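You operate a simulated robot arm through the tools that you are given. There is no shell and no other tool. Be economical: measure what you need, move in short steps, check, and stop when the job is done.

You are at the controls of a simulated two-armed robot. One attempt, no reset.

Task
Pick up the white banded union with one hand, pass it to the other hand and put it on the brown mat. Fetch the neutral doser and set it on the brown mat. Do these in any order. Set down upright: white banded union, neutral doser.

Only the result counts: the job must be done as asked and must still hold three seconds after the hand-in. Knocking over, shifting, dropping, spilling or breaking anything else fails it.

Robot
Two 7-joint arms with three-finger grippers on one trunk, on a base that drives. Base frame: it is fixed to the floor where the robot stands at the start and does not move with it; the origin is under the middle of the robot, x ahead of it, y to its left, z up; the surface under the hand at the start is at about z = 920. Lengths are in mm, angles in degrees, forces in N, time in s.
The left shoulder is at the start at [51, 154, 975], the right one opposite. With the tool pointing down near the work surface each hand reaches from about 100 to 600 mm from the robot's upright axis, wherever it stands, measured 20 degrees to its own side. Places, roughly: brown mat [600, -3400, 900]. Payload 2.69 kg a hand.
Tool frame (each hand has its own): the origin (TCP) lies between the finger pads and is the grasp point; the fingertips stand 29 mm ahead of it; z points along the fingers, y is the line along which they close. The gripper opens to 120 mm. The gripper's body begins 78 mm behind the TCP.
Orientation is that of the tool frame in the base frame, as [roll, pitch, yaw] about the fixed x, y, z axes, in that order (R = Rz(yaw) Ry(pitch) Rx(roll)). With the fingers straight down and closing along the base's y, the tool's x points along the base's -x, its y along +y and its z along -z.

Tools
- The arms move only by the tool move_arm. It takes "left_steps", "right_steps" or both (then of equal length, played together; a hand with none holds still); each is a list of rows, each an object (a shift or turn left out is 0, a gripper value left out holds the last) with "slide": the shift along the tool's x, y, z in mm, a list of three; "turn": the turn, a rotation vector about the tool's x, y, z in degrees, a list of three; "gripper": the gripper command, from -1 (fully open) to 1 (shut), values between in proportion. In form: [{"slide": [tx, ty, tz], "turn": [rx, ry, rz], "gripper": gripper}, ...]. A call has 1 to 12 rows; each row shifts and turns the commanded pose from where the row before left it, along the tool's axes as they then stand. Rows are played at 5 a second. More than 50 mm and 8.6 degrees between two rows, or a gripper value outside its range, and nothing of the call is played. Where a pose cannot be reached the arm comes as near as it can. A force on the tool above 40 N (or 10 N above the force at the start of the call, whichever is more), or a blocked arm, ends the call early, and 0.2 s more pass. Each finger halts on what it meets, pressing with about 20 N; the grip force reading is that of the motor and also rises with nothing between the fingers. The clock runs only during rows and for 0.2 s after the last one: add rows that do not move to give the fingers time. It gives the time, the measured TCP pose, the force on the tool (base axes), the opening and the grip force at its end, in the units of the frame above (readings bear some noise), with the torque about the TCP (base axes, N m) and any sound that the robot's microphone picked up, and new pictures: "pictures" is both (left out), scene, wrist or none (wrist: the cameras of the hands that moved).
- Cameras (640 x 400 px; columns grow to the right, rows downward): "scene" is now at [160.8, -40.4, 1169.7]; the picture's right is [-0.45, -0.90, 0.00], its down [-0.07, 0.03, -1.00] and it looks along [0.89, -0.44, -0.08] (base axes); focal length 214 px, centre (320, 200). "left" rides on the left gripper at [63, 0, -104] in its tool frame; the picture's right is [0.00, 1.00, 0.00], its down [-0.83, 0.00, -0.56] and it looks along [-0.56, 0.00, 0.83] (tool axes); focal length 275 px, centre (320, 200). "right" rides on the right gripper at [63, 0, -104] in its tool frame; the picture's right is [0.01, 1.00, 0.00], its down [-0.83, 0.00, -0.56] and it looks along [-0.56, 0.00, 0.83] (tool axes); focal length 275 px, centre (320, 200). There is no depth. A picture from a camera that has moved, and an enlarged one, comes with that camera's place and axes in the base frame and with its lens.
- raise_lower(by): slides the trunk up (or, below 0, down) by that many mm; the arms and the scene camera ride with it, the base frame stays. It gives what a move gives, with no picture.
- roll_base(legs): drives the robot by 1 to 6 legs, each [ahead, left, turn to the left] in mm, mm and degrees, along the robot's own axes; the way and the turn of a leg run together, so that a leg with both is an arc; at most 1500 mm and 180 degrees a leg. The arms and the cameras ride along, it lands a little off, and it stops where it bumps. It gives what a move gives, and a new picture of the scene camera.
- head_to(pan, tilt): turns the head with the scene camera to pan (to the left, within 80 degrees either way) and tilt (down, from -29 to 69), counted from straight ahead of the robot. It gives what a move gives, and a new picture of the scene camera.
- inspect(camera, box): a new picture of the part [left, top, right, bottom] of that camera's present view, enlarged. The clock stands still meanwhile.
- sign_off(): hands the job in; it is judged then, once.

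Go step by step. Nothing tells you exact positions but the pictures and the camera data: compare them with the known pose of the tool, close in by small moves and look again before you grip or let go. The budget is 165 turns and 260 pictures, counting those below and the enlarged ones. Unless the task says otherwise, let go and move clear before handing in.

The tools are called after "Request:" by a JSON object that holds its "name" and its "arguments". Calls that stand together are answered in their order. move_arm: Moves the arms, as the interface text tells. Its arguments: {"type":"object","properties":{"left_steps":{"type":"array"},"right_steps":{"type":"array"},"pictures":{"type":"string","enum":["both","scene","wrist","none"]}},"required":[]} The other tools are called the same way: raise_lower (by) slides the trunk up or down; roll_base (legs) drives the base; head_to (pan, tilt) turns the head that bears the scene camera; inspect (camera, box) takes an enlarged picture of a part of a camera's view; sign_off () hands the job in.

At the start:

```text
time: 0.0
left_tcp_pos: [280.3, -23.6, 1120.4]
left_tool_rot: [-179.9, 0.3, -179.8]
left_ft_force: [0.3, 0.1, 0.0]
left_moment: [-0.02, 0.01, -0.03]
left_width: 120.0
left_grip_force: 0.0
right_tcp_pos: [384.3, -396.6, 999.1]
right_tool_rot: [-179.9, 0.1, 180.0]
right_ft_force: [0.3, 0.7, -0.8]
right_moment: [0.04, 0.0, -0.04]
right_width: 119.9
right_grip_force: 0.1
trunk travel left (down, up): [-346.0, 92.0]
robot x, y, heading: [1.9, 0.7, -0.1]
head pan, tilt: [-26.4, 4.5]
```

scene: 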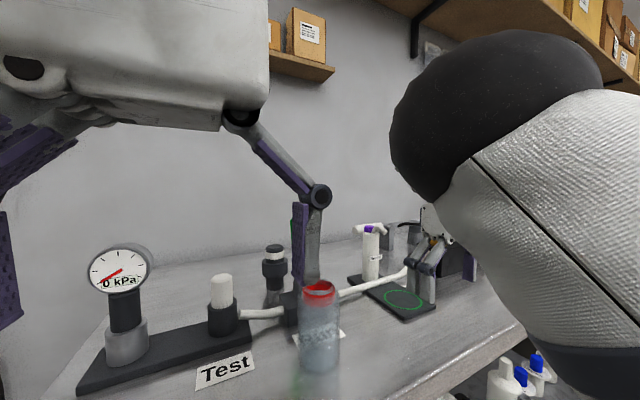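
right: 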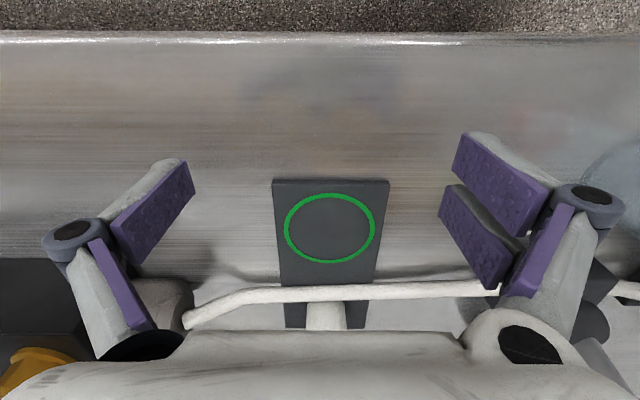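
left: 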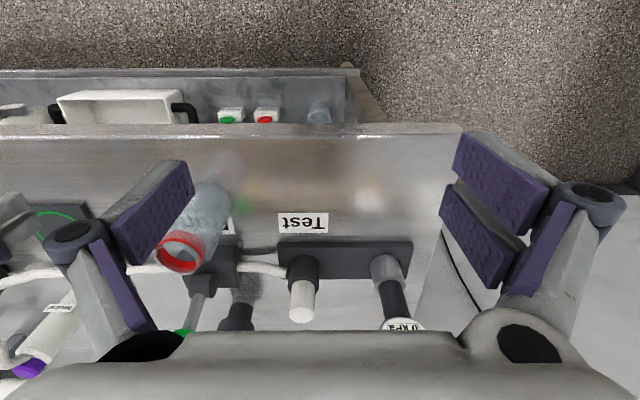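

I see a bench with a test rig, a bottle, and small parts; I need to find the white banded union and the neutral doser. I'll look around with the head first.

Request:
{"name": "head_to", "arguments": {"pan": 0, "tilt": 35}}

Request:
{"name": "head_to", "arguments": {"pan": -70, "tilt": 20}}

Request:
{"name": "head_to", "arguments": {"pan": 60, "tilt": 20}}

```text
time: 1.0
left_tcp_pos: [283.7, -21.8, 1121.4]
left_tool_rot: [-179.9, 0.1, -179.7]
left_ft_force: [84.7, 35.9, -8.8]
left_moment: [-4.44, 9.31, -4.21]
left_width: 119.8
left_grip_force: 0.0
right_tcp_pos: [382.6, -395.4, 999.6]
right_tool_rot: [-179.9, 0.1, 179.9]
right_ft_force: [0.0, 0.5, 1.0]
right_moment: [0.0, 0.0, -0.02]
right_width: 120.0
right_grip_force: 0.0
trunk travel left (down, up): [-346.0, 92.0]
robot x, y, heading: [4.0, 1.2, -0.0]
head pan, tilt: [0.0, 35.0]
camera scene: at [171.7, -7.6, 1146.2], right [-0.09, -1.0, 0.0], down [-0.32, 0.03, -0.95], along [0.94, -0.08, -0.32], focal length 214 px, centre (320, 200)
```

scene: 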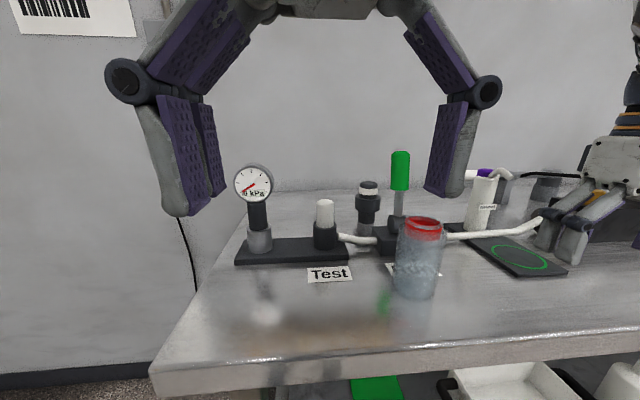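

```text
time: 2.4
left_tcp_pos: [281.1, -25.9, 1119.6]
left_tool_rot: [-179.7, 0.3, -179.4]
left_ft_force: [44.9, -74.0, -5.5]
left_moment: [8.72, 4.75, 5.94]
left_width: 119.8
left_grip_force: 0.0
right_tcp_pos: [383.8, -396.5, 1000.8]
right_tool_rot: [179.9, 0.1, 180.0]
right_ft_force: [-0.5, -0.6, -0.2]
right_moment: [0.05, 0.01, -0.01]
right_width: 119.9
right_grip_force: 0.1
trunk travel left (down, up): [-346.0, 92.0]
robot x, y, heading: [-1.3, -3.1, -0.0]
head pan, tilt: [-70.0, 20.0]
camera scene: at [160.2, -45.1, 1155.5], right [-0.49, -0.87, 0.0], down [-0.2, 0.11, -0.97], along [0.85, -0.47, -0.23], focal length 214 px, centre (320, 200)
```

scene: 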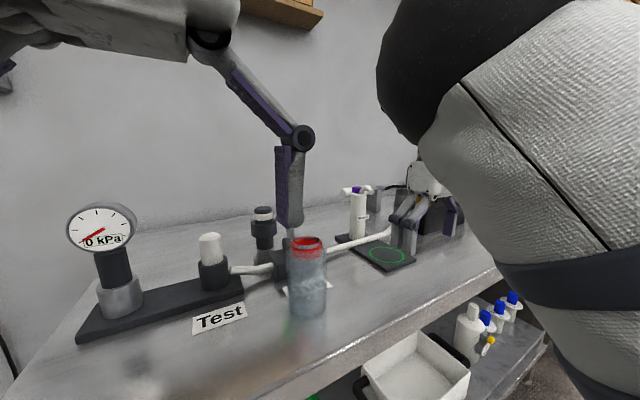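

```text
time: 4.5
left_tcp_pos: [282.6, -20.5, 1120.7]
left_tool_rot: [-179.6, 0.0, -179.5]
left_ft_force: [76.9, 46.7, 12.3]
left_moment: [-5.64, 10.06, -3.18]
left_width: 120.1
left_grip_force: 0.0
right_tcp_pos: [384.0, -395.4, 1000.7]
right_tool_rot: [-179.9, 0.0, 179.9]
right_ft_force: [-0.1, 0.8, -0.2]
right_moment: [-0.02, 0.02, -0.01]
right_width: 119.8
right_grip_force: 0.0
trunk travel left (down, up): [-346.0, 92.0]
robot x, y, heading: [4.9, 2.2, -0.2]
head pan, tilt: [60.0, 20.0]
camera scene: at [170.4, 18.0, 1154.0], right [0.19, -0.98, 0.0], down [-0.24, -0.05, -0.97], along [0.95, 0.18, -0.24], focal length 214 px, centre (320, 200)
```

scene: 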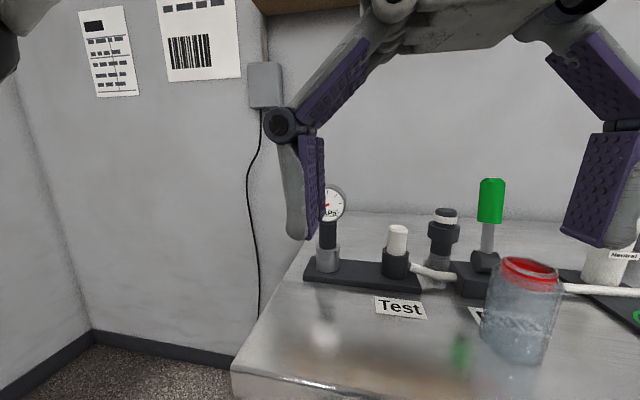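

The head was pressing against the left arm, so I bring it back to an unloaded pan and look closely at the candidates: the dark fitting with a white band and the white bottle labelled "Neutral".

Request:
{"name": "head_to", "arguments": {"pan": -26.4, "tilt": 4.5}}

Request:
{"name": "inspect", "arguments": {"camera": "scene", "box": [200, 200, 360, 300]}}

Request:
{"name": "inspect", "arguments": {"camera": "scene", "box": [330, 200, 490, 300]}}

```text
time: 6.1
left_tcp_pos: [280.1, -23.9, 1121.2]
left_tool_rot: [-179.8, 0.1, -179.9]
left_ft_force: [-0.3, -0.3, -0.1]
left_moment: [0.0, 0.0, 0.0]
left_width: 120.0
left_grip_force: 0.1
right_tcp_pos: [383.6, -395.9, 1000.2]
right_tool_rot: [-179.9, 0.1, 179.8]
right_ft_force: [0.2, 0.2, -0.3]
right_moment: [0.01, 0.05, -0.05]
right_width: 120.0
right_grip_force: 0.1
trunk travel left (down, up): [-346.0, 92.0]
robot x, y, heading: [-2.3, 1.8, -0.0]
head pan, tilt: [-26.4, 4.5]
camera scene: at [160.8, -40.3, 1169.7], right [-0.44, -0.9, 0.0], down [-0.07, 0.03, -1.0], along [0.89, -0.44, -0.08], focal length 214 px, centre (320, 200)
```

scene: 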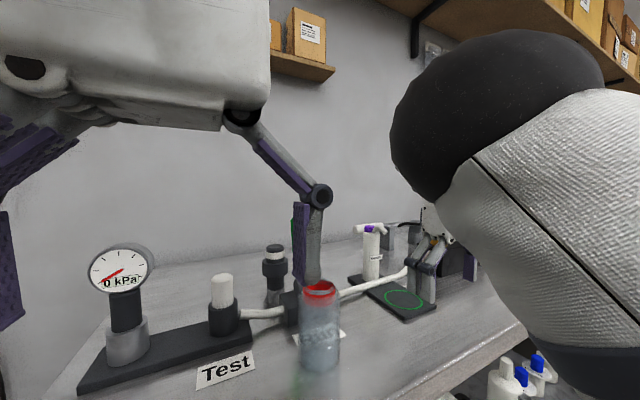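

```text
4.00 times, centred on (280, 250) of scene
camera zoom: at [160.8, -40.3, 1169.7], right [-0.44, -0.9, 0.0], down [-0.07, 0.03, -1.0], along [0.89, -0.44, -0.08], focal length 858 px, centre (480, 0)
```

zoom: 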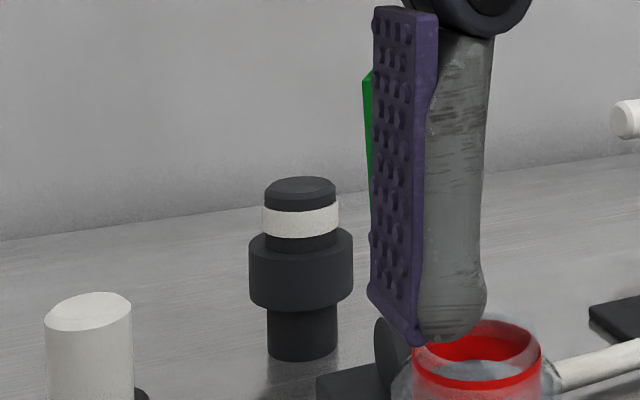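

```text
4.00 times, centred on (410, 250) of scene
camera zoom: at [160.8, -40.3, 1169.7], right [-0.44, -0.9, 0.0], down [-0.07, 0.03, -1.0], along [0.89, -0.44, -0.08], focal length 858 px, centre (-40, 0)
```

zoom: 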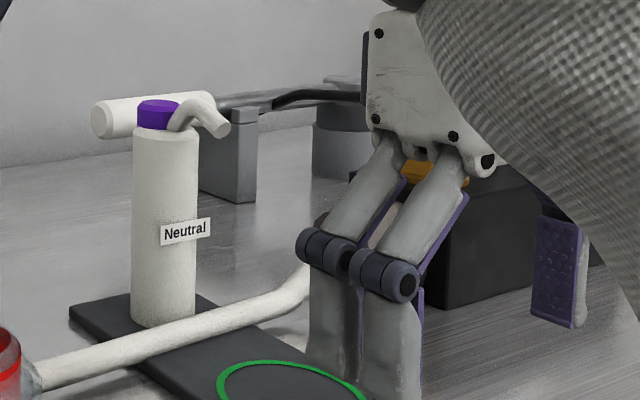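

The union is the dark fitting with a white band at about (663, -170), and the neutral doser is the white bottle further right. Both are far, so I move the left hand aside to free the head and look at the space ahead of the base.

Request:
{"name": "move_arm", "arguments": {"left_steps": [{"slide": [0, 45, 0]}, {"slide": [0, 45, 0]}, {"slide": [0, 45, 0]}, {"slide": [0, 45, 0]}, {"slide": [0, 45, 0]}, {"slide": [0, 0, 0]}], "pictures": "wrist"}}

Request:
{"name": "head_to", "arguments": {"pan": -15, "tilt": 60}}

Request:
{"name": "head_to", "arguments": {"pan": -75, "tilt": 15}}

```text
time: 7.5
left_tcp_pos: [283.7, 181.8, 1077.0]
left_tool_rot: [-179.7, 0.1, -180.0]
left_ft_force: [-0.5, -0.9, 0.1]
left_moment: [0.03, -0.03, -0.03]
left_width: 119.9
left_grip_force: 0.1
left hand out of reach, approached as far as the arm can: row 3, 4, 5
right_tcp_pos: [384.5, -396.3, 999.1]
right_tool_rot: [180.0, 0.1, 179.9]
right_ft_force: [0.4, -0.5, -0.5]
right_moment: [-0.03, 0.0, -0.01]
right_width: 119.9
right_grip_force: 0.0
trunk travel left (down, up): [-346.0, 92.0]
robot x, y, heading: [1.7, 0.9, 0.1]
head pan, tilt: [-26.4, 4.5]
camera left: at [221.4, 181.4, 1181.2], right [0.0, 1.0, 0.0], down [0.83, 0.0, 0.56], along [0.56, -0.01, -0.83], focal length 275 px, centre (320, 200)
```

left: 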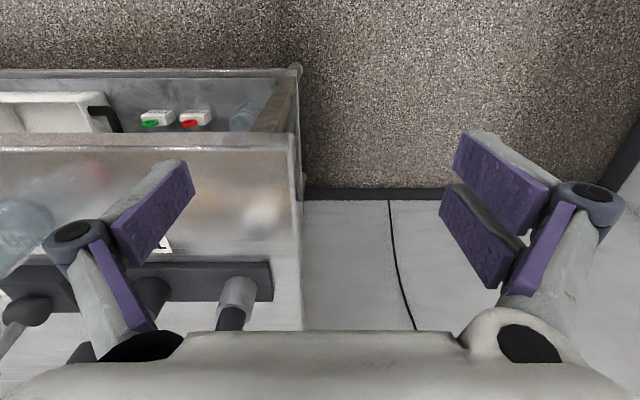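

```text
time: 8.7
left_tcp_pos: [284.3, 182.2, 1077.0]
left_tool_rot: [-179.9, 0.1, -180.0]
left_ft_force: [0.2, -0.2, -0.7]
left_moment: [0.01, 0.02, -0.01]
left_width: 120.0
left_grip_force: 0.0
right_tcp_pos: [383.9, -395.8, 999.2]
right_tool_rot: [-180.0, 0.0, 179.9]
right_ft_force: [-0.2, -0.1, -0.5]
right_moment: [0.01, 0.0, -0.02]
right_width: 120.2
right_grip_force: 0.1
trunk travel left (down, up): [-346.0, 92.0]
robot x, y, heading: [-1.9, -2.0, 0.1]
head pan, tilt: [-15.0, 60.0]
camera scene: at [150.6, -16.4, 1094.5], right [-0.23, -0.97, 0.0], down [-0.78, 0.18, -0.6], along [0.58, -0.14, -0.8], focal length 214 px, centre (320, 200)
```

scene: 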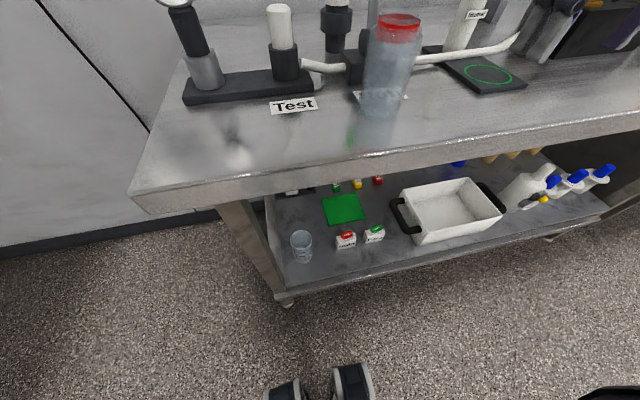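

```text
time: 10.0
left_tcp_pos: [284.9, 180.5, 1075.9]
left_tool_rot: [-179.8, 0.1, -180.0]
left_ft_force: [0.5, 0.0, 0.1]
left_moment: [-0.01, 0.01, 0.0]
left_width: 120.0
left_grip_force: 0.0
right_tcp_pos: [383.9, -396.2, 1000.3]
right_tool_rot: [180.0, 0.1, -180.0]
right_ft_force: [-0.1, 0.7, 0.4]
right_moment: [-0.04, 0.01, -0.02]
right_width: 119.9
right_grip_force: 0.1
trunk travel left (down, up): [-346.0, 92.0]
robot x, y, heading: [-0.3, -1.9, -0.1]
head pan, tilt: [-75.0, 15.0]
camera scene: at [102.9, -89.8, 1152.6], right [-0.97, -0.26, 0.0], down [-0.07, 0.25, -0.97], along [0.25, -0.93, -0.26], focal length 214 px, centre (320, 200)
```

scene: 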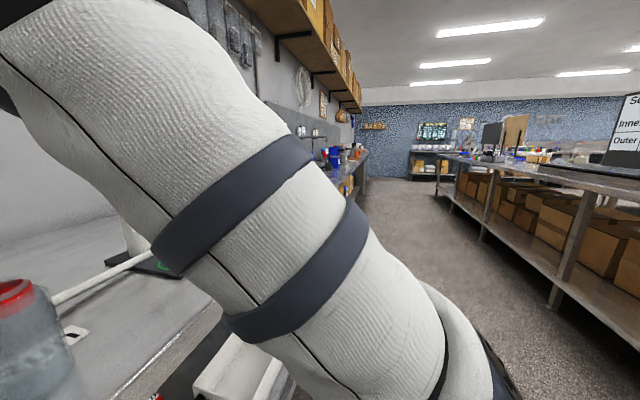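

The base has room to go forward under the table edge (front wheels near x≈110, shelf edge near x≈400). I raise the right hand clear of the rig, then drive ahead in small legs.

Request:
{"name": "move_arm", "arguments": {"right_steps": [{"slide": [0, 0, -40]}, {"slide": [0, 0, -40]}, {"slide": [0, 0, -40]}, {"slide": [0, 0, -30]}, {}], "pictures": "none"}}

Request:
{"name": "roll_base", "arguments": {"legs": [[80, 0, 0]]}}

Request:
{"name": "head_to", "arguments": {"pan": -20, "tilt": 25}}

```text
time: 11.2
left_tcp_pos: [283.7, 182.1, 1075.7]
left_tool_rot: [-179.8, 0.1, 180.0]
left_ft_force: [-0.2, -0.1, -0.7]
left_moment: [0.02, -0.01, -0.01]
left_width: 120.1
left_grip_force: 0.0
right_tcp_pos: [384.6, -395.2, 1118.6]
right_tool_rot: [-180.0, 0.1, 179.9]
right_ft_force: [0.1, 0.1, -0.1]
right_moment: [-0.04, 0.0, 0.0]
right_width: 120.0
right_grip_force: 0.1
right hand out of reach, approached as far as the arm can: row 4
trunk travel left (down, up): [-346.0, 92.0]
robot x, y, heading: [-1.7, 5.0, 0.2]
head pan, tilt: [-75.0, 15.0]
```

```text
time: 12.3
left_tcp_pos: [363.6, 181.2, 1076.3]
left_tool_rot: [-179.8, 0.1, -180.0]
left_ft_force: [1.2, 0.4, 0.5]
left_moment: [-0.02, 0.07, 0.01]
left_width: 119.7
left_grip_force: 0.1
right_tcp_pos: [462.9, -394.0, 1118.3]
right_tool_rot: [179.9, 0.1, 180.0]
right_ft_force: [0.0, 0.3, 0.2]
right_moment: [0.02, 0.02, 0.03]
right_width: 120.3
right_grip_force: 0.0
trunk travel left (down, up): [-346.0, 92.0]
robot x, y, heading: [80.1, 1.5, -0.1]
head pan, tilt: [-75.0, 15.0]
camera scene: at [182.0, -89.8, 1152.6], right [-0.97, -0.26, 0.0], down [-0.07, 0.25, -0.97], along [0.25, -0.93, -0.26], focal length 214 px, centre (320, 200)
```

scene: 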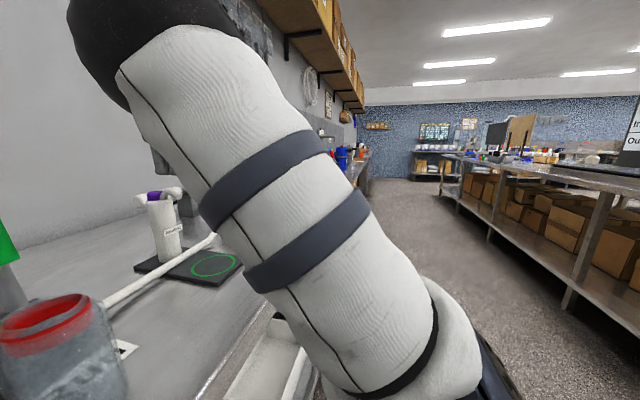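

```text
time: 13.5
left_tcp_pos: [362.6, 181.0, 1076.9]
left_tool_rot: [-179.8, 0.1, 180.0]
left_ft_force: [-0.2, 0.0, -0.5]
left_moment: [-0.02, -0.01, -0.04]
left_width: 119.7
left_grip_force: 0.0
right_tcp_pos: [462.6, -394.1, 1117.5]
right_tool_rot: [180.0, 0.1, 180.0]
right_ft_force: [0.0, 0.1, 1.1]
right_moment: [-0.01, -0.01, 0.01]
right_width: 120.1
right_grip_force: 0.1
trunk travel left (down, up): [-346.0, 92.0]
robot x, y, heading: [79.2, -2.1, -0.2]
head pan, tilt: [-20.0, 25.0]
camera scene: at [243.6, -31.1, 1136.4], right [-0.34, -0.94, 0.0], down [-0.4, 0.14, -0.91], along [0.85, -0.31, -0.42], focal length 214 px, centre (320, 200)
```

scene: 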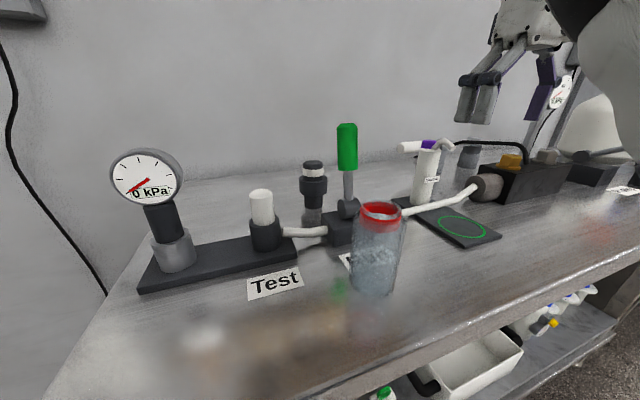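

The drive is fine and the view is much better now. I zoom on the union and the doser to fix their positions.

Request:
{"name": "inspect", "arguments": {"camera": "scene", "box": [260, 110, 420, 260]}}

Request:
{"name": "inspect", "arguments": {"camera": "scene", "box": [380, 120, 540, 220]}}

```text
2.67 times, centred on (340, 185) of scene
camera zoom: at [243.6, -31.1, 1136.4], right [-0.34, -0.94, 0.0], down [-0.4, 0.14, -0.91], along [0.85, -0.31, -0.42], focal length 572 px, centre (267, 240)
```

zoom: 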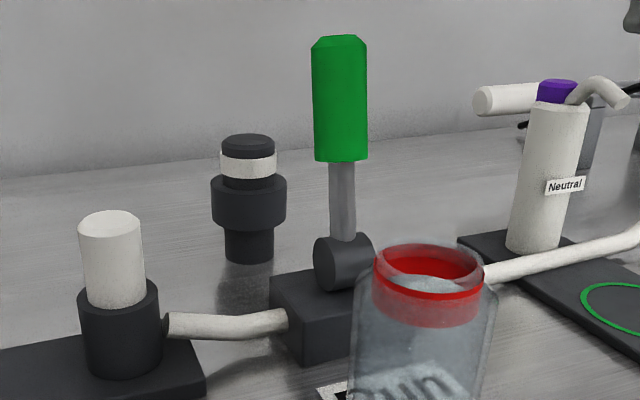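

```text
4.00 times, centred on (460, 170) of scene
camera zoom: at [243.6, -31.1, 1136.4], right [-0.34, -0.94, 0.0], down [-0.4, 0.14, -0.91], along [0.85, -0.31, -0.42], focal length 858 px, centre (-240, 320)
```

zoom: 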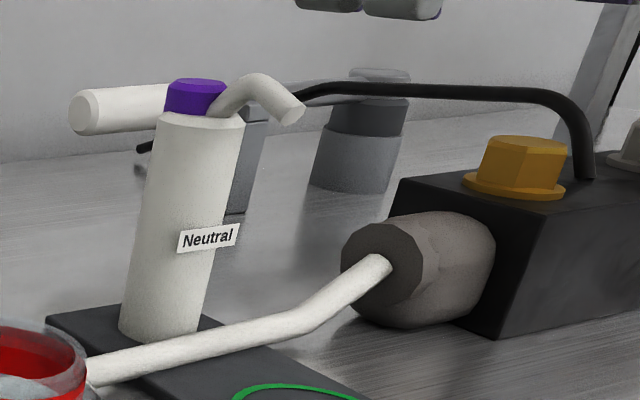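

Union: centre ≈ (670, -169), top z ≈ 1017, flange z ≈ 950–985. Doser: centre ≈ (578, -395), top z ≈ 1063. I drive a further 60 mm ahead, then take the right hand over toward the union.

Request:
{"name": "roll_base", "arguments": {"legs": [[60, 0, 0]]}}

```text
time: 14.5
left_tcp_pos: [423.3, 181.3, 1076.7]
left_tool_rot: [-179.8, 0.1, -180.0]
left_ft_force: [0.9, 0.5, 0.1]
left_moment: [0.04, 0.06, -0.03]
left_width: 120.0
left_grip_force: 0.0
right_tcp_pos: [523.2, -395.5, 1118.5]
right_tool_rot: [179.9, 0.1, 179.9]
right_ft_force: [1.2, -0.3, -0.3]
right_moment: [0.02, 0.04, 0.01]
right_width: 119.9
right_grip_force: 0.0
trunk travel left (down, up): [-346.0, 92.0]
robot x, y, heading: [141.4, -3.6, 0.1]
head pan, tilt: [-20.0, 25.0]
camera scene: at [304.3, -31.1, 1136.3], right [-0.34, -0.94, 0.0], down [-0.4, 0.14, -0.91], along [0.85, -0.31, -0.42], focal length 214 px, centre (320, 200)
```

scene: 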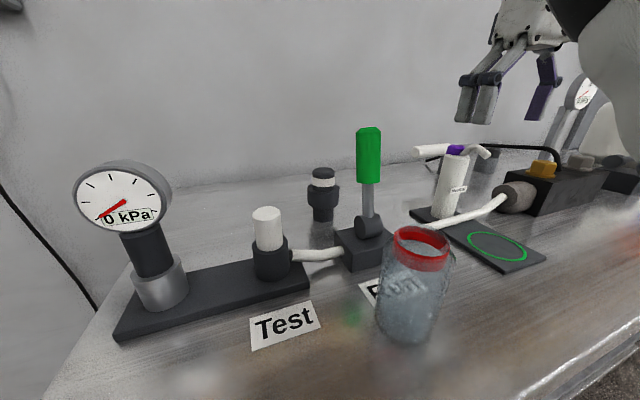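

I raise the trunk for clearance over the green handle (top z ≈ 1100) and move the right hand above the union.

Request:
{"name": "raise_lower", "arguments": {"by": 90}}

Request:
{"name": "move_arm", "arguments": {"right_steps": [{"slide": [0, 40, 15]}, {"slide": [0, 40, 15]}, {"slide": [0, 40, 15]}, {"slide": [0, 40, 0]}, {"slide": [-20, 40, 0]}, {"slide": [-40, 26, 0]}, {"slide": [-40, 0, 0]}, {"slide": [-35, 0, 0]}, {}]}}

```text
time: 15.8
left_tcp_pos: [425.3, 181.4, 1166.5]
left_tool_rot: [-179.8, 0.1, -179.9]
left_ft_force: [0.5, 0.5, -0.2]
left_moment: [0.0, 0.04, 0.0]
left_width: 120.1
left_grip_force: 0.0
right_tcp_pos: [522.4, -394.8, 1208.1]
right_tool_rot: [-179.9, 0.0, 179.9]
right_ft_force: [0.1, 0.3, 0.1]
right_moment: [0.03, 0.02, 0.03]
right_width: 120.0
right_grip_force: 0.1
trunk travel left (down, up): [-436.0, 2.0]
robot x, y, heading: [135.8, -3.4, 0.1]
head pan, tilt: [-20.0, 25.0]
```

```text
time: 17.8
left_tcp_pos: [422.3, 182.9, 1167.3]
left_tool_rot: [-179.7, 0.1, 179.9]
left_ft_force: [-0.5, 0.7, -0.1]
left_moment: [0.02, 0.02, -0.02]
left_width: 119.9
left_grip_force: 0.0
right_tcp_pos: [617.9, -176.3, 1146.4]
right_tool_rot: [180.0, 0.1, 179.9]
right_ft_force: [-0.1, 0.8, 0.9]
right_moment: [-0.01, 0.0, -0.01]
right_width: 120.0
right_grip_force: 0.2
right hand out of reach, approached as far as the arm can: row 7, 8
trunk travel left (down, up): [-436.0, 2.0]
robot x, y, heading: [140.6, -0.4, 0.0]
head pan, tilt: [-20.0, 25.0]
camera scene: at [229.4, -31.0, 1239.9], right [-0.34, -0.94, 0.0], down [-0.4, 0.14, -0.91], along [0.85, -0.31, -0.42], focal length 214 px, centre (320, 200)
camera right: at [555.7, -177.2, 1249.4], right [0.0, 1.0, 0.0], down [0.83, 0.0, 0.56], along [0.56, 0.0, -0.83], focal length 275 px, centre (320, 200)
```

scene: 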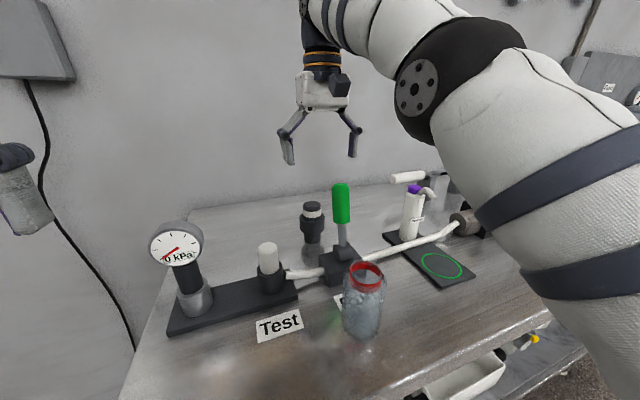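
right: 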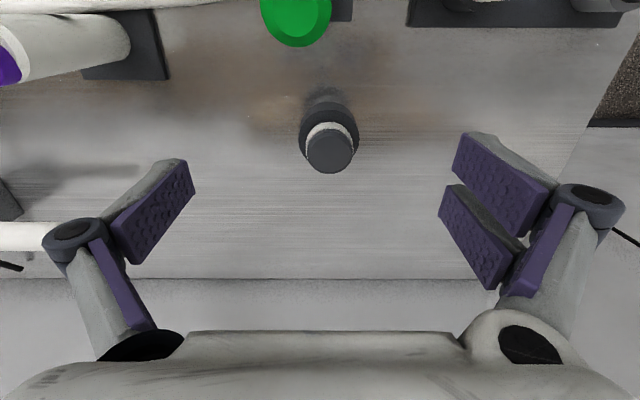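

The union sits at about (658, -168). The camera side of the hand would come close to the green handle, so I turn the hand by 90° (camera to the left, fingers closing along x) and narrow the opening.

Request:
{"name": "move_arm", "arguments": {"right_steps": [{"turn": [0, 0, 8.2], "gripper": -0.4}, {"turn": [0, 0, 8.2]}, {"turn": [0, 0, 8.2]}, {"turn": [0, 0, 8.2]}, {"turn": [0, 0, 8.2]}, {"turn": [0, 0, 8.2]}, {"turn": [0, 0, 8.2]}, {"turn": [0, 0, 8.2]}, {"turn": [0, 0, 8.2]}, {"turn": [0, 0, 8.2]}, {"turn": [0, 0, 8]}, {}]}}

```text
time: 20.4
left_tcp_pos: [422.0, 181.9, 1166.0]
left_tool_rot: [-179.8, 0.1, -180.0]
left_ft_force: [0.1, -0.3, 0.3]
left_moment: [-0.02, -0.06, -0.02]
left_width: 120.1
left_grip_force: 0.0
right_tcp_pos: [619.6, -179.2, 1147.4]
right_tool_rot: [179.9, 0.0, 89.7]
right_ft_force: [-1.2, -0.5, 0.1]
right_moment: [0.01, 0.02, -0.01]
right_width: 83.8
right_grip_force: 0.0
trunk travel left (down, up): [-436.0, 2.0]
robot x, y, heading: [139.7, 0.6, -0.1]
head pan, tilt: [-20.0, 25.0]
camera scene: at [228.9, -31.1, 1240.0], right [-0.34, -0.94, 0.0], down [-0.4, 0.14, -0.91], along [0.85, -0.31, -0.42], focal length 214 px, centre (320, 200)
camera right: at [619.0, -116.7, 1252.0], right [1.0, 0.0, 0.0], down [0.0, -0.83, 0.56], along [0.0, -0.56, -0.83], focal length 275 px, centre (320, 200)
```

scene: 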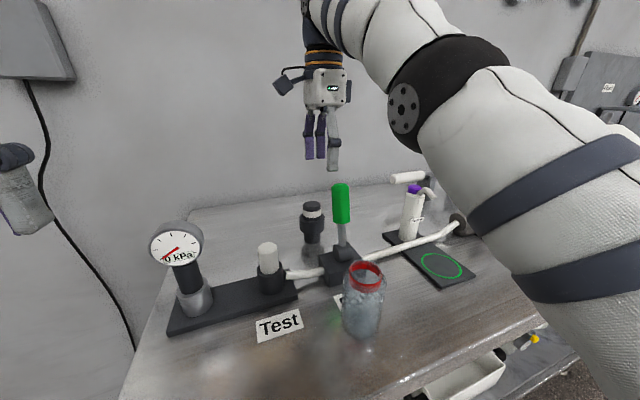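
right: 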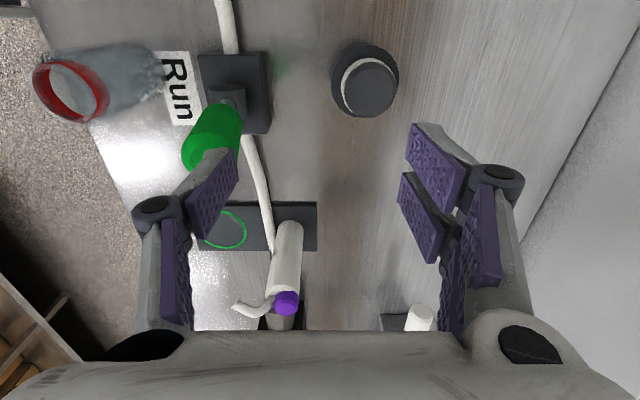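

Confirmed: union at (657, -164), handle at about (547, -187). I move over the union and descend part way.

Request:
{"name": "move_arm", "arguments": {"right_steps": [{"slide": [5, 13, 12]}, {"slide": [5, 13, 14]}, {"slide": [4, 12, 16]}, {"slide": [0, 0, 20]}, {}, {}], "pictures": "wrist"}}

```text
time: 21.8
left_tcp_pos: [423.7, 180.0, 1166.8]
left_tool_rot: [-179.7, 0.2, -180.0]
left_ft_force: [-0.5, 0.5, -0.3]
left_moment: [0.0, 0.01, -0.05]
left_width: 120.5
left_grip_force: 0.0
right_tcp_pos: [643.8, -164.3, 1080.9]
right_tool_rot: [179.8, 0.0, 89.9]
right_ft_force: [-0.6, -0.2, 0.1]
right_moment: [-0.02, -0.01, -0.01]
right_width: 84.2
right_grip_force: 0.1
right hand out of reach, approached as far as the arm can: row 1, 2, 3
trunk travel left (down, up): [-436.0, 2.0]
robot x, y, heading: [136.4, -0.8, 0.1]
head pan, tilt: [-20.0, 25.0]
camera right: at [643.9, -101.1, 1186.1], right [1.0, 0.0, 0.0], down [0.0, -0.83, 0.56], along [0.0, -0.56, -0.83], focal length 275 px, centre (320, 200)
```

right: 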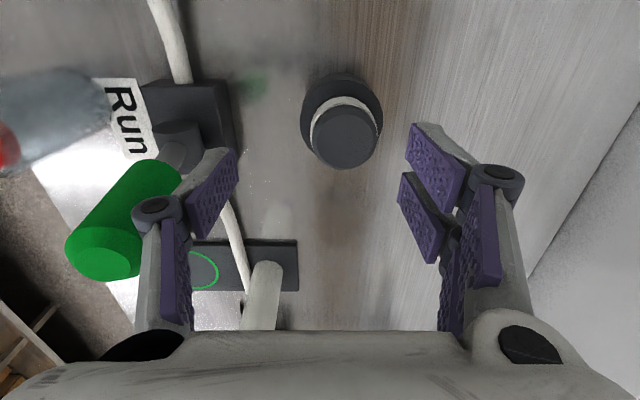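

Union now reads (660, -166). I descend further and shift forward as the reach grows.

Request:
{"name": "move_arm", "arguments": {"right_steps": [{"slide": [-2, 4, 12]}, {"slide": [0, 4, 12]}, {"slide": [0, 4, 10]}, {"slide": [0, 4, 0]}, {}], "pictures": "wrist"}}

```text
time: 22.9
left_tcp_pos: [423.0, 182.2, 1166.7]
left_tool_rot: [-179.9, 0.1, -180.0]
left_ft_force: [-0.4, 0.3, -0.1]
left_moment: [0.03, -0.02, -0.01]
left_width: 119.9
left_grip_force: 0.0
right_tcp_pos: [660.6, -166.2, 1046.0]
right_tool_rot: [179.9, 0.0, 89.8]
right_ft_force: [-0.1, -0.1, -0.2]
right_moment: [-0.02, 0.0, -0.03]
right_width: 84.0
right_grip_force: 0.1
trunk travel left (down, up): [-436.0, 2.0]
robot x, y, heading: [137.5, -1.7, -0.1]
head pan, tilt: [-20.0, 25.0]
camera right: at [659.8, -102.6, 1151.5], right [1.0, 0.0, 0.0], down [0.0, -0.83, 0.56], along [0.0, -0.56, -0.83], focal length 275 px, centre (320, 200)
```

right: 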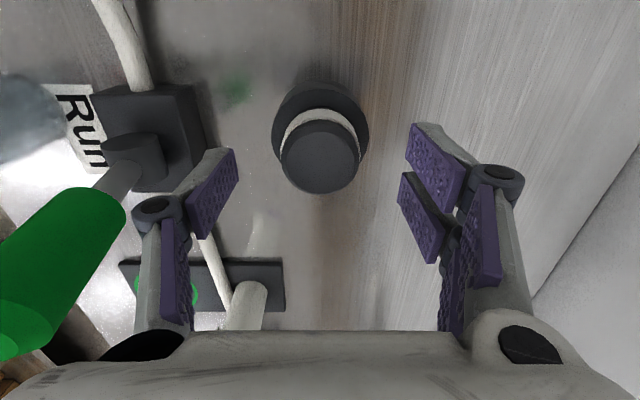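

The union is centred between the fingers. I descend to grip its top section and close.

Request:
{"name": "move_arm", "arguments": {"right_steps": [{"slide": [0, 0, 9]}, {"slide": [0, 0, 9]}, {"slide": [0, 0, 8]}, {}, {"gripper": 0.0}, {"gripper": 0.3}, {"gripper": 1}, {"gripper": 1}, {"gripper": 1}], "pictures": "wrist"}}

```text
time: 24.9
left_tcp_pos: [422.2, 180.6, 1167.0]
left_tool_rot: [-179.8, 0.1, -180.0]
left_ft_force: [-0.3, 0.3, 0.0]
left_moment: [-0.03, -0.05, 0.03]
left_width: 119.9
left_grip_force: 0.0
right_tcp_pos: [661.0, -166.1, 1020.3]
right_tool_rot: [179.9, 0.1, 89.9]
right_ft_force: [0.2, 0.3, 0.3]
right_moment: [0.0, 0.03, 0.02]
right_width: 46.2
right_grip_force: 20.1
trunk travel left (down, up): [-436.0, 2.0]
robot x, y, heading: [136.0, 0.9, 0.1]
head pan, tilt: [-20.0, 25.0]
camera right: at [660.4, -103.0, 1125.7], right [1.0, 0.0, 0.0], down [0.0, -0.83, 0.56], along [0.0, -0.56, -0.83], focal length 275 px, centre (320, 200)
```

right: 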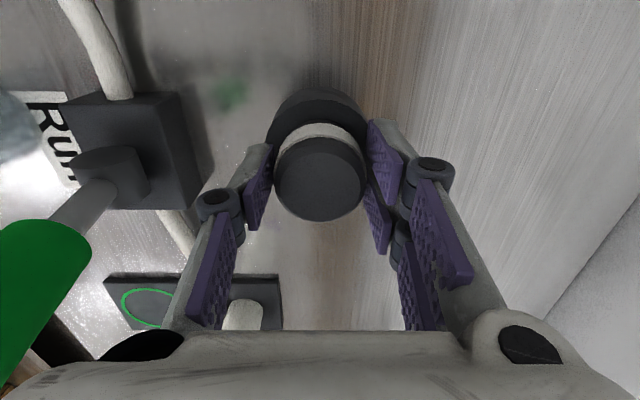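

It is gripped (46 mm opening, 20 N). I lift, shift left away from the green handle, and draw it back between the handle and the white "Test" cylinder.

Request:
{"name": "move_arm", "arguments": {"right_steps": [{"slide": [0, 0, -10]}, {"slide": [0, 0, -15]}, {"slide": [10, -5, -20]}, {"slide": [20, -10, -15]}, {"slide": [20, -15, -15]}, {}]}}

```text
time: 26.4
left_tcp_pos: [423.8, 181.3, 1166.3]
left_tool_rot: [-179.8, 0.2, -180.0]
left_ft_force: [-0.2, 0.5, -0.1]
left_moment: [0.01, -0.02, 0.02]
left_width: 120.1
left_grip_force: 0.1
right_tcp_pos: [631.3, -115.5, 1095.8]
right_tool_rot: [180.0, 0.1, 89.9]
right_ft_force: [-0.5, -0.6, -1.6]
right_moment: [0.03, 0.0, 0.01]
right_width: 46.3
right_grip_force: 19.6
trunk travel left (down, up): [-436.0, 2.0]
robot x, y, heading: [136.3, -0.6, -0.3]
head pan, tilt: [-20.0, 25.0]
camera scene: at [229.6, -31.4, 1239.9], right [-0.34, -0.94, 0.0], down [-0.4, 0.14, -0.91], along [0.85, -0.31, -0.42], focal length 214 px, centre (320, 200)
camera right: at [631.8, -52.7, 1200.8], right [1.0, 0.0, 0.0], down [0.0, -0.83, 0.56], along [0.0, -0.56, -0.83], focal length 275 px, centre (320, 200)
```

scene: 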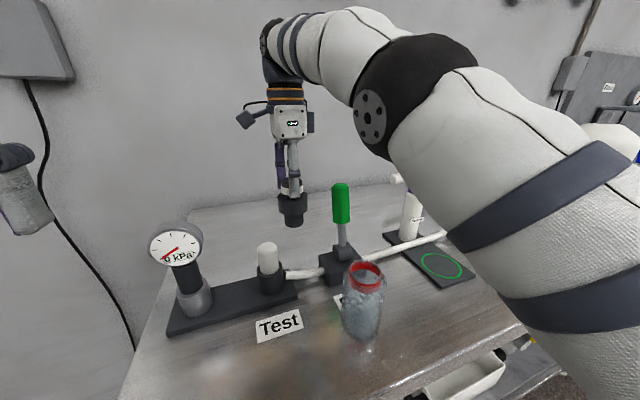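
right: 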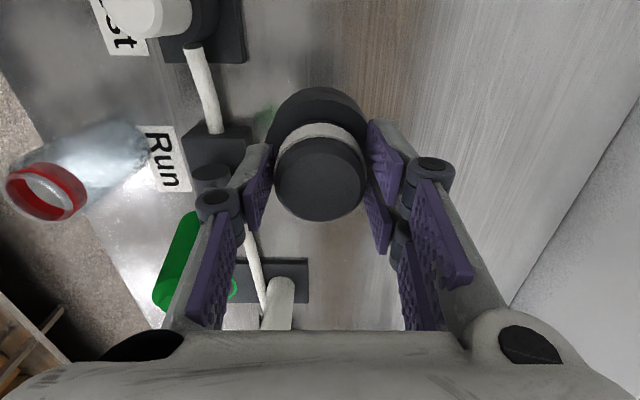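

The union is held securely. I continue drawing it back and up to the handover area in front of the chest.

Request:
{"name": "move_arm", "arguments": {"right_steps": [{"slide": [0, -12, -22]}, {"slide": [0, -10, -20]}, {"slide": [0, -25, -15]}, {"slide": [0, -35, -10]}, {"slide": [10, -40, 0]}, {"slide": [10, -30, 0]}, {}]}}

```text
time: 27.9
left_tcp_pos: [423.9, 181.7, 1167.2]
left_tool_rot: [-179.8, 0.1, 180.0]
left_ft_force: [0.3, -0.3, -0.1]
left_moment: [0.01, 0.01, 0.0]
left_width: 120.1
left_grip_force: 0.1
right_tcp_pos: [480.0, -97.2, 1162.9]
right_tool_rot: [179.9, -0.1, 89.9]
right_ft_force: [0.1, -0.8, -1.1]
right_moment: [0.04, 0.03, 0.0]
right_width: 45.8
right_grip_force: 19.8
right hand out of reach, approached as far as the arm can: row 5
trunk travel left (down, up): [-436.0, 2.0]
robot x, y, heading: [138.9, 0.4, 0.1]
head pan, tilt: [-20.0, 25.0]
camera scene: at [229.9, -31.5, 1239.9], right [-0.34, -0.94, 0.0], down [-0.4, 0.14, -0.91], along [0.85, -0.31, -0.42], focal length 214 px, centre (320, 200)
camera right: at [480.0, -33.6, 1266.8], right [1.0, 0.0, 0.0], down [0.0, -0.83, 0.56], along [0.0, -0.56, -0.83], focal length 275 px, centre (320, 200)
```

scene: 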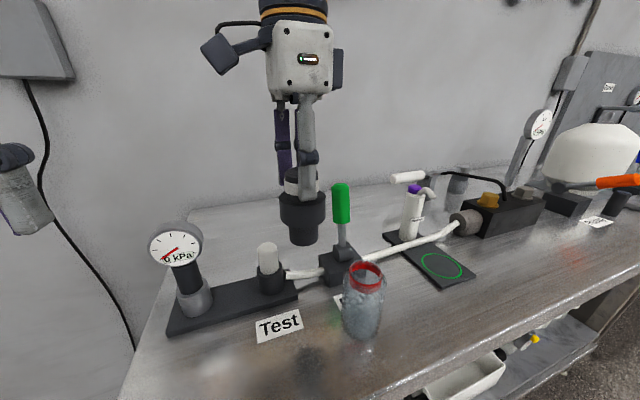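
right: 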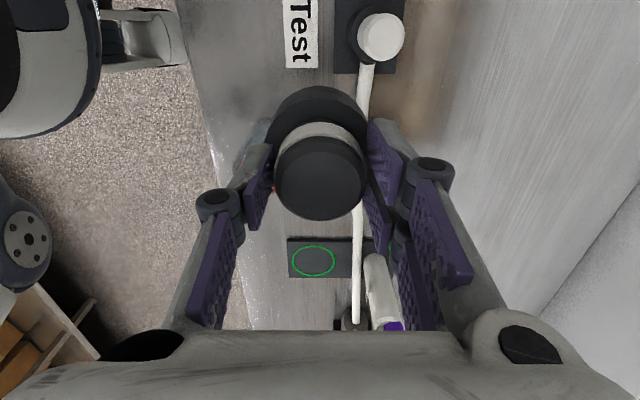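

The union hangs in front of the chest at (480, -97). Now I turn the left hand so it will point to the right, horizontally, camera up, for taking the union at its flange.

Request:
{"name": "move_arm", "arguments": {"left_steps": [{"turn": [0, 0, -8.2]}, {"turn": [0, 0, -8.2]}, {"turn": [0, 0, -8.2]}, {"turn": [0, 0, -8.2]}, {"turn": [0, 0, -8.2]}, {"turn": [0, 0, -8.2]}, {"turn": [0, 0, -8.2]}, {"turn": [0, 0, -8.2]}, {"turn": [0, 0, -8.2]}, {"turn": [0, 0, -8.2]}, {"turn": [0, 0, -8]}, {}], "pictures": "none"}}

Request:
{"name": "move_arm", "arguments": {"left_steps": [{"turn": [0, 8, 0]}, {"turn": [0, 8, 0]}, {"turn": [0, 8, 0]}, {"turn": [0, 8, 0]}, {"turn": [0, 8, 0]}, {}]}}

```text
time: 30.6
left_tcp_pos: [422.8, 181.2, 1166.5]
left_tool_rot: [-179.9, -0.2, -89.9]
left_ft_force: [-0.1, 0.4, 0.1]
left_moment: [0.0, 0.0, 0.01]
left_width: 119.9
left_grip_force: 0.1
right_tcp_pos: [480.1, -96.6, 1162.6]
right_tool_rot: [179.9, -0.1, 89.9]
right_ft_force: [0.3, 0.0, -1.3]
right_moment: [0.0, 0.02, -0.02]
right_width: 45.9
right_grip_force: 20.0
trunk travel left (down, up): [-436.0, 2.0]
robot x, y, heading: [138.6, 2.6, -0.0]
head pan, tilt: [-20.0, 25.0]
```

```text
time: 31.9
left_tcp_pos: [422.0, 182.2, 1166.2]
left_tool_rot: [-179.9, -40.2, -90.1]
left_ft_force: [0.1, -0.6, 0.0]
left_moment: [0.03, -0.02, -0.03]
left_width: 120.4
left_grip_force: 0.1
right_tcp_pos: [478.8, -96.6, 1162.3]
right_tool_rot: [179.9, 0.0, 89.9]
right_ft_force: [0.5, 0.0, -1.6]
right_moment: [0.02, 0.01, -0.03]
right_width: 46.0
right_grip_force: 20.1
trunk travel left (down, up): [-436.0, 2.0]
robot x, y, heading: [140.6, -0.6, -0.1]
head pan, tilt: [-20.0, 25.0]
camera scene: at [229.0, -31.4, 1240.0], right [-0.34, -0.94, 0.0], down [-0.4, 0.14, -0.91], along [0.85, -0.31, -0.42], focal length 214 px, centre (320, 200)
camera left: at [422.3, 199.5, 1287.7], right [-1.0, 0.0, 0.0], down [0.0, 0.99, -0.11], along [0.0, -0.11, -0.99], focal length 275 px, centre (320, 200)
```

scene: 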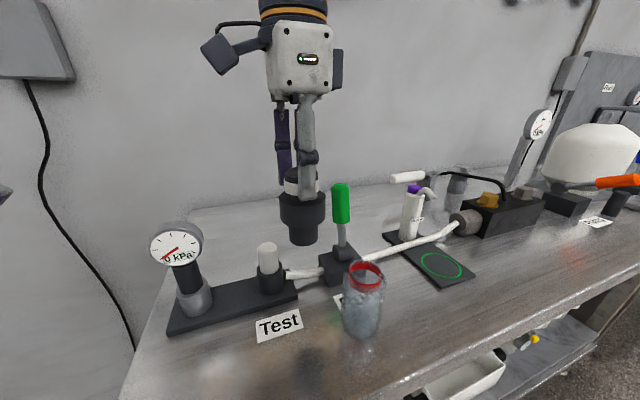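
left: 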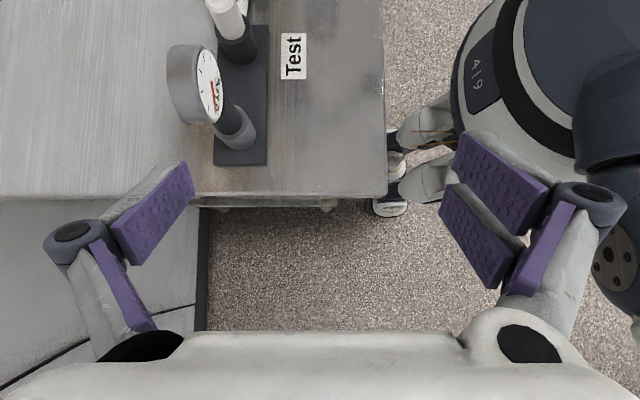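

Half of the pitch is done and all is clear. I finish it to 75° and bring the left hand to a pre-grasp pose left of the union.

Request:
{"name": "move_arm", "arguments": {"left_steps": [{"turn": [0, 8, 0]}, {"turn": [0, 8, 0]}, {"turn": [0, 8, 0]}, {"turn": [0, 8, 0]}, {"turn": [0, 3, 0]}, {"slide": [-20, -20, 30]}, {"slide": [-20, -20, 30]}, {"slide": [0, -17, 30]}, {}]}}

```text
time: 34.0
left_tcp_pos: [480.0, 104.1, 1105.3]
left_tool_rot: [-179.4, -75.2, -90.5]
left_ft_force: [-0.1, 0.4, 0.6]
left_moment: [0.02, -0.03, -0.01]
left_width: 120.0
left_grip_force: 0.0
right_tcp_pos: [479.5, -96.0, 1163.3]
right_tool_rot: [179.8, 0.0, 90.0]
right_ft_force: [0.3, 0.0, -1.8]
right_moment: [-0.03, 0.0, 0.01]
right_width: 45.9
right_grip_force: 20.2
trunk travel left (down, up): [-436.0, 2.0]
robot x, y, heading: [138.1, -0.6, 0.0]
head pan, tilt: [-20.0, 25.0]
camera scene: at [228.7, -30.7, 1240.1], right [-0.34, -0.94, 0.0], down [-0.4, 0.14, -0.91], along [0.85, -0.31, -0.42], focal length 214 px, centre (320, 200)
camera left: at [479.2, 187.6, 1192.4], right [-1.0, 0.0, -0.01], down [0.01, 0.75, -0.66], along [0.0, -0.66, -0.75], focal length 275 px, centre (320, 200)
```

scene: 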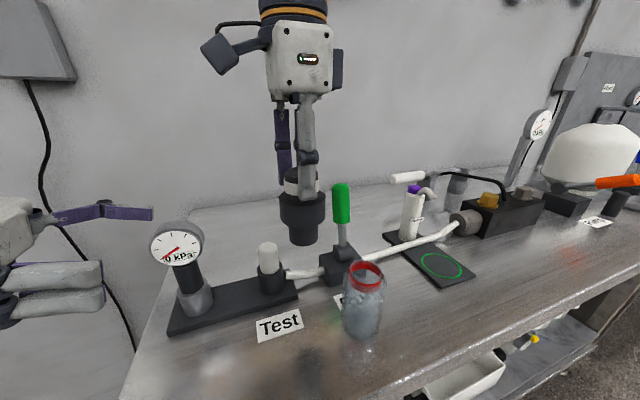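
left: 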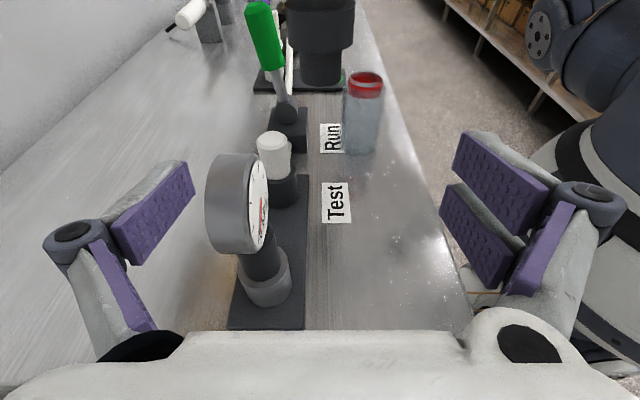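

The geometry fits: flange mid height ≈ 1114. But the gauge top (≈ (520, 63, 1093)) is near the left finger's path, so I bring both hands 80 mm back toward the robot first and narrow the left opening a bit.

Request:
{"name": "move_arm", "arguments": {"left_steps": [{"slide": [0, 20, 0], "gripper": -0.5}, {"slide": [0, 20, 0]}, {"slide": [5, 20, 0]}, {"slide": [5, 20, 0]}, {}], "right_steps": [{"slide": [0, -20, 0]}, {"slide": [0, -20, 0]}, {"slide": [0, -20, 0]}, {"slide": [0, -20, 0]}, {}]}}

```text
time: 35.1
left_tcp_pos: [399.3, 102.0, 1114.3]
left_tool_rot: [-179.7, -75.2, -90.3]
left_ft_force: [-0.8, -0.8, 0.1]
left_moment: [-0.01, 0.01, -0.02]
left_width: 90.0
left_grip_force: 0.2
right_tcp_pos: [398.0, -95.3, 1162.2]
right_tool_rot: [179.9, -0.1, 89.9]
right_ft_force: [0.7, 0.0, -1.8]
right_moment: [-0.02, -0.01, 0.0]
right_width: 45.5
right_grip_force: 19.9
trunk travel left (down, up): [-436.0, 2.0]
robot x, y, heading: [139.7, -0.7, -0.1]
head pan, tilt: [-20.0, 25.0]
camera scene: at [229.4, -31.1, 1239.9], right [-0.34, -0.94, 0.0], down [-0.4, 0.14, -0.91], along [0.85, -0.31, -0.42], focal length 214 px, centre (320, 200)
camera right: at [398.3, -32.4, 1266.7], right [1.0, 0.0, 0.0], down [0.0, -0.83, 0.56], along [0.0, -0.56, -0.83], focal length 275 px, centre (320, 200)
camera left: at [400.4, 186.1, 1202.5], right [-1.0, 0.0, -0.01], down [0.01, 0.75, -0.66], along [0.0, -0.66, -0.75], focal length 275 px, centre (320, 200)
```

scene: 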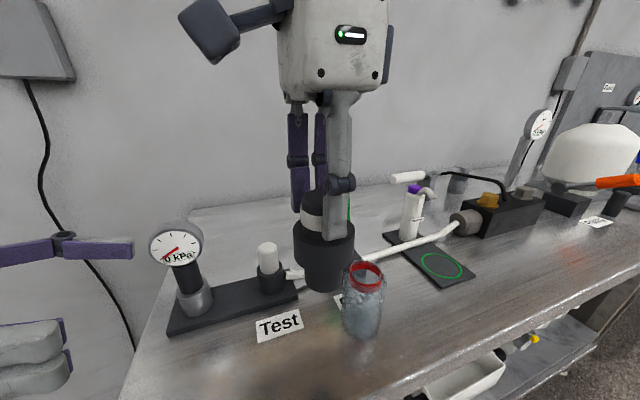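
right: 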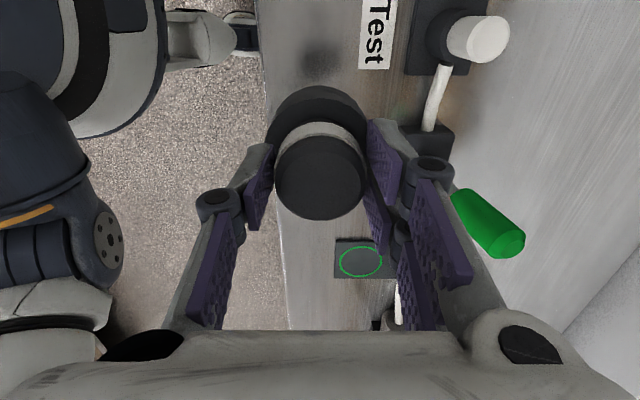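
left: 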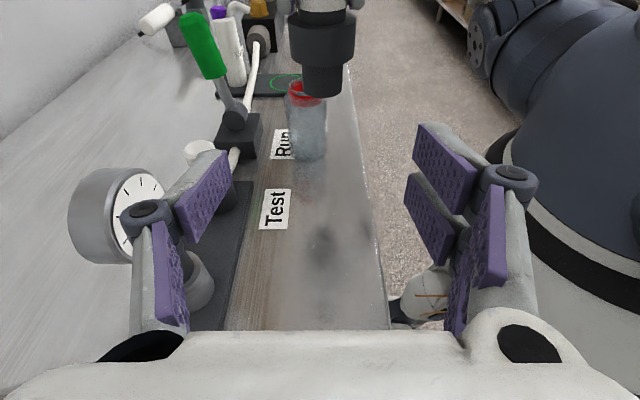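

The left hand is well aligned. I bring it closer horizontally and check before enclosing the flange.

Request:
{"name": "move_arm", "arguments": {"left_steps": [{"slide": [7, 0.3, 24.7]}, {"slide": [7, 0.3, 24.7]}, {"slide": [7, 0.3, 24.7]}, {"slide": [7, 0.3, 24.7]}, {}]}}

```text
time: 36.4
left_tcp_pos: [398.1, -1.2, 1116.4]
left_tool_rot: [-179.6, -75.2, -90.4]
left_ft_force: [-0.7, -0.6, -0.5]
left_moment: [0.01, -0.01, 0.0]
left_width: 89.9
left_grip_force: 0.0
right_tcp_pos: [398.4, -95.5, 1162.9]
right_tool_rot: [179.8, -0.1, 90.0]
right_ft_force: [-0.2, 0.1, -2.4]
right_moment: [0.02, 0.02, 0.01]
right_width: 45.7
right_grip_force: 20.2
trunk travel left (down, up): [-436.0, 2.0]
robot x, y, heading: [138.9, 0.2, 0.1]
head pan, tilt: [-20.0, 25.0]
camera scene: at [228.9, -30.8, 1240.0], right [-0.34, -0.94, 0.0], down [-0.4, 0.14, -0.91], along [0.85, -0.31, -0.42], focal length 214 px, centre (320, 200)
camera left: at [398.4, 82.9, 1204.7], right [-1.0, 0.0, -0.01], down [0.01, 0.75, -0.66], along [0.0, -0.66, -0.75], focal length 275 px, centre (320, 200)
```

scene: 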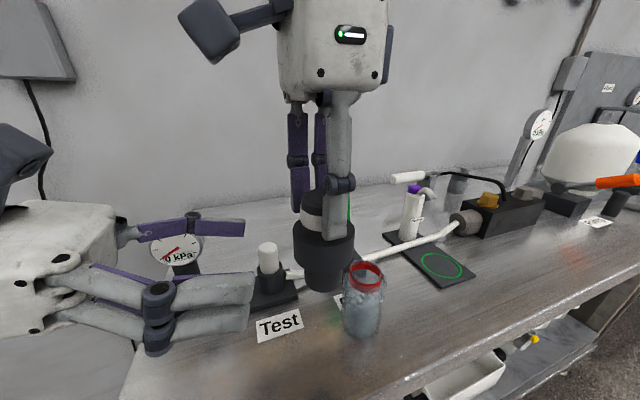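
left: 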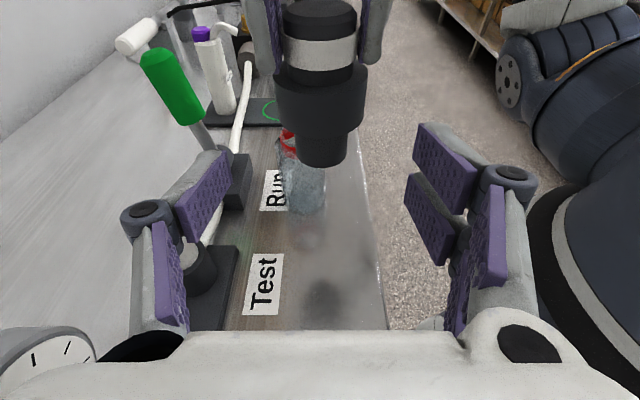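

Aligned in x and height (flange z ≈ 1102–1129, hand at 1116). I advance onto the flange and close the left fingers.

Request:
{"name": "move_arm", "arguments": {"left_steps": [{"slide": [6, 0, 22.8]}, {"slide": [6, 0, 22.8]}, {"slide": [6, 0, 22.8]}, {"slide": [6, 0, 22.8]}, {}]}}

```text
time: 37.5
left_tcp_pos: [398.3, -96.8, 1117.9]
left_tool_rot: [-179.5, -75.2, -90.5]
left_ft_force: [0.0, -0.5, -0.1]
left_moment: [0.02, 0.02, -0.02]
left_width: 89.8
left_grip_force: 0.0
right_tcp_pos: [397.5, -95.5, 1162.1]
right_tool_rot: [179.9, 0.0, 90.0]
right_ft_force: [0.0, 0.9, -0.8]
right_moment: [0.01, -0.01, 0.0]
right_width: 45.6
right_grip_force: 19.4
trunk travel left (down, up): [-436.0, 2.0]
robot x, y, heading: [137.2, -2.3, 0.1]
head pan, tilt: [-20.0, 25.0]
camera scene: at [228.9, -30.8, 1240.0], right [-0.34, -0.94, 0.0], down [-0.4, 0.14, -0.91], along [0.85, -0.31, -0.42], focal length 214 px, centre (320, 200)
camera left: at [397.7, -11.8, 1205.2], right [-1.0, 0.0, -0.01], down [0.01, 0.75, -0.66], along [0.0, -0.66, -0.75], focal length 275 px, centre (320, 200)
```

scene: 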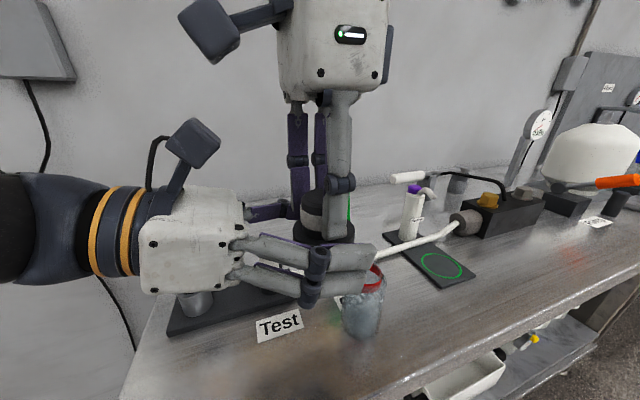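
left: 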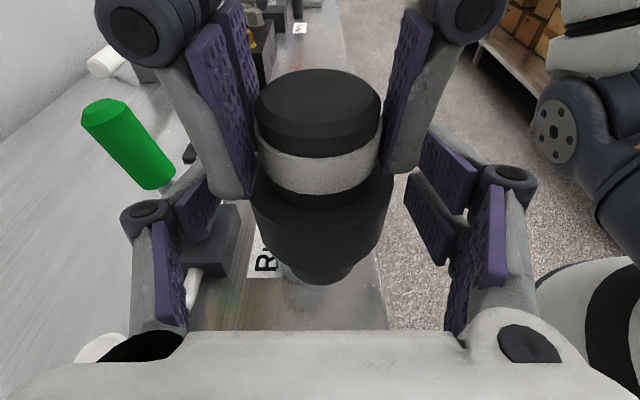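

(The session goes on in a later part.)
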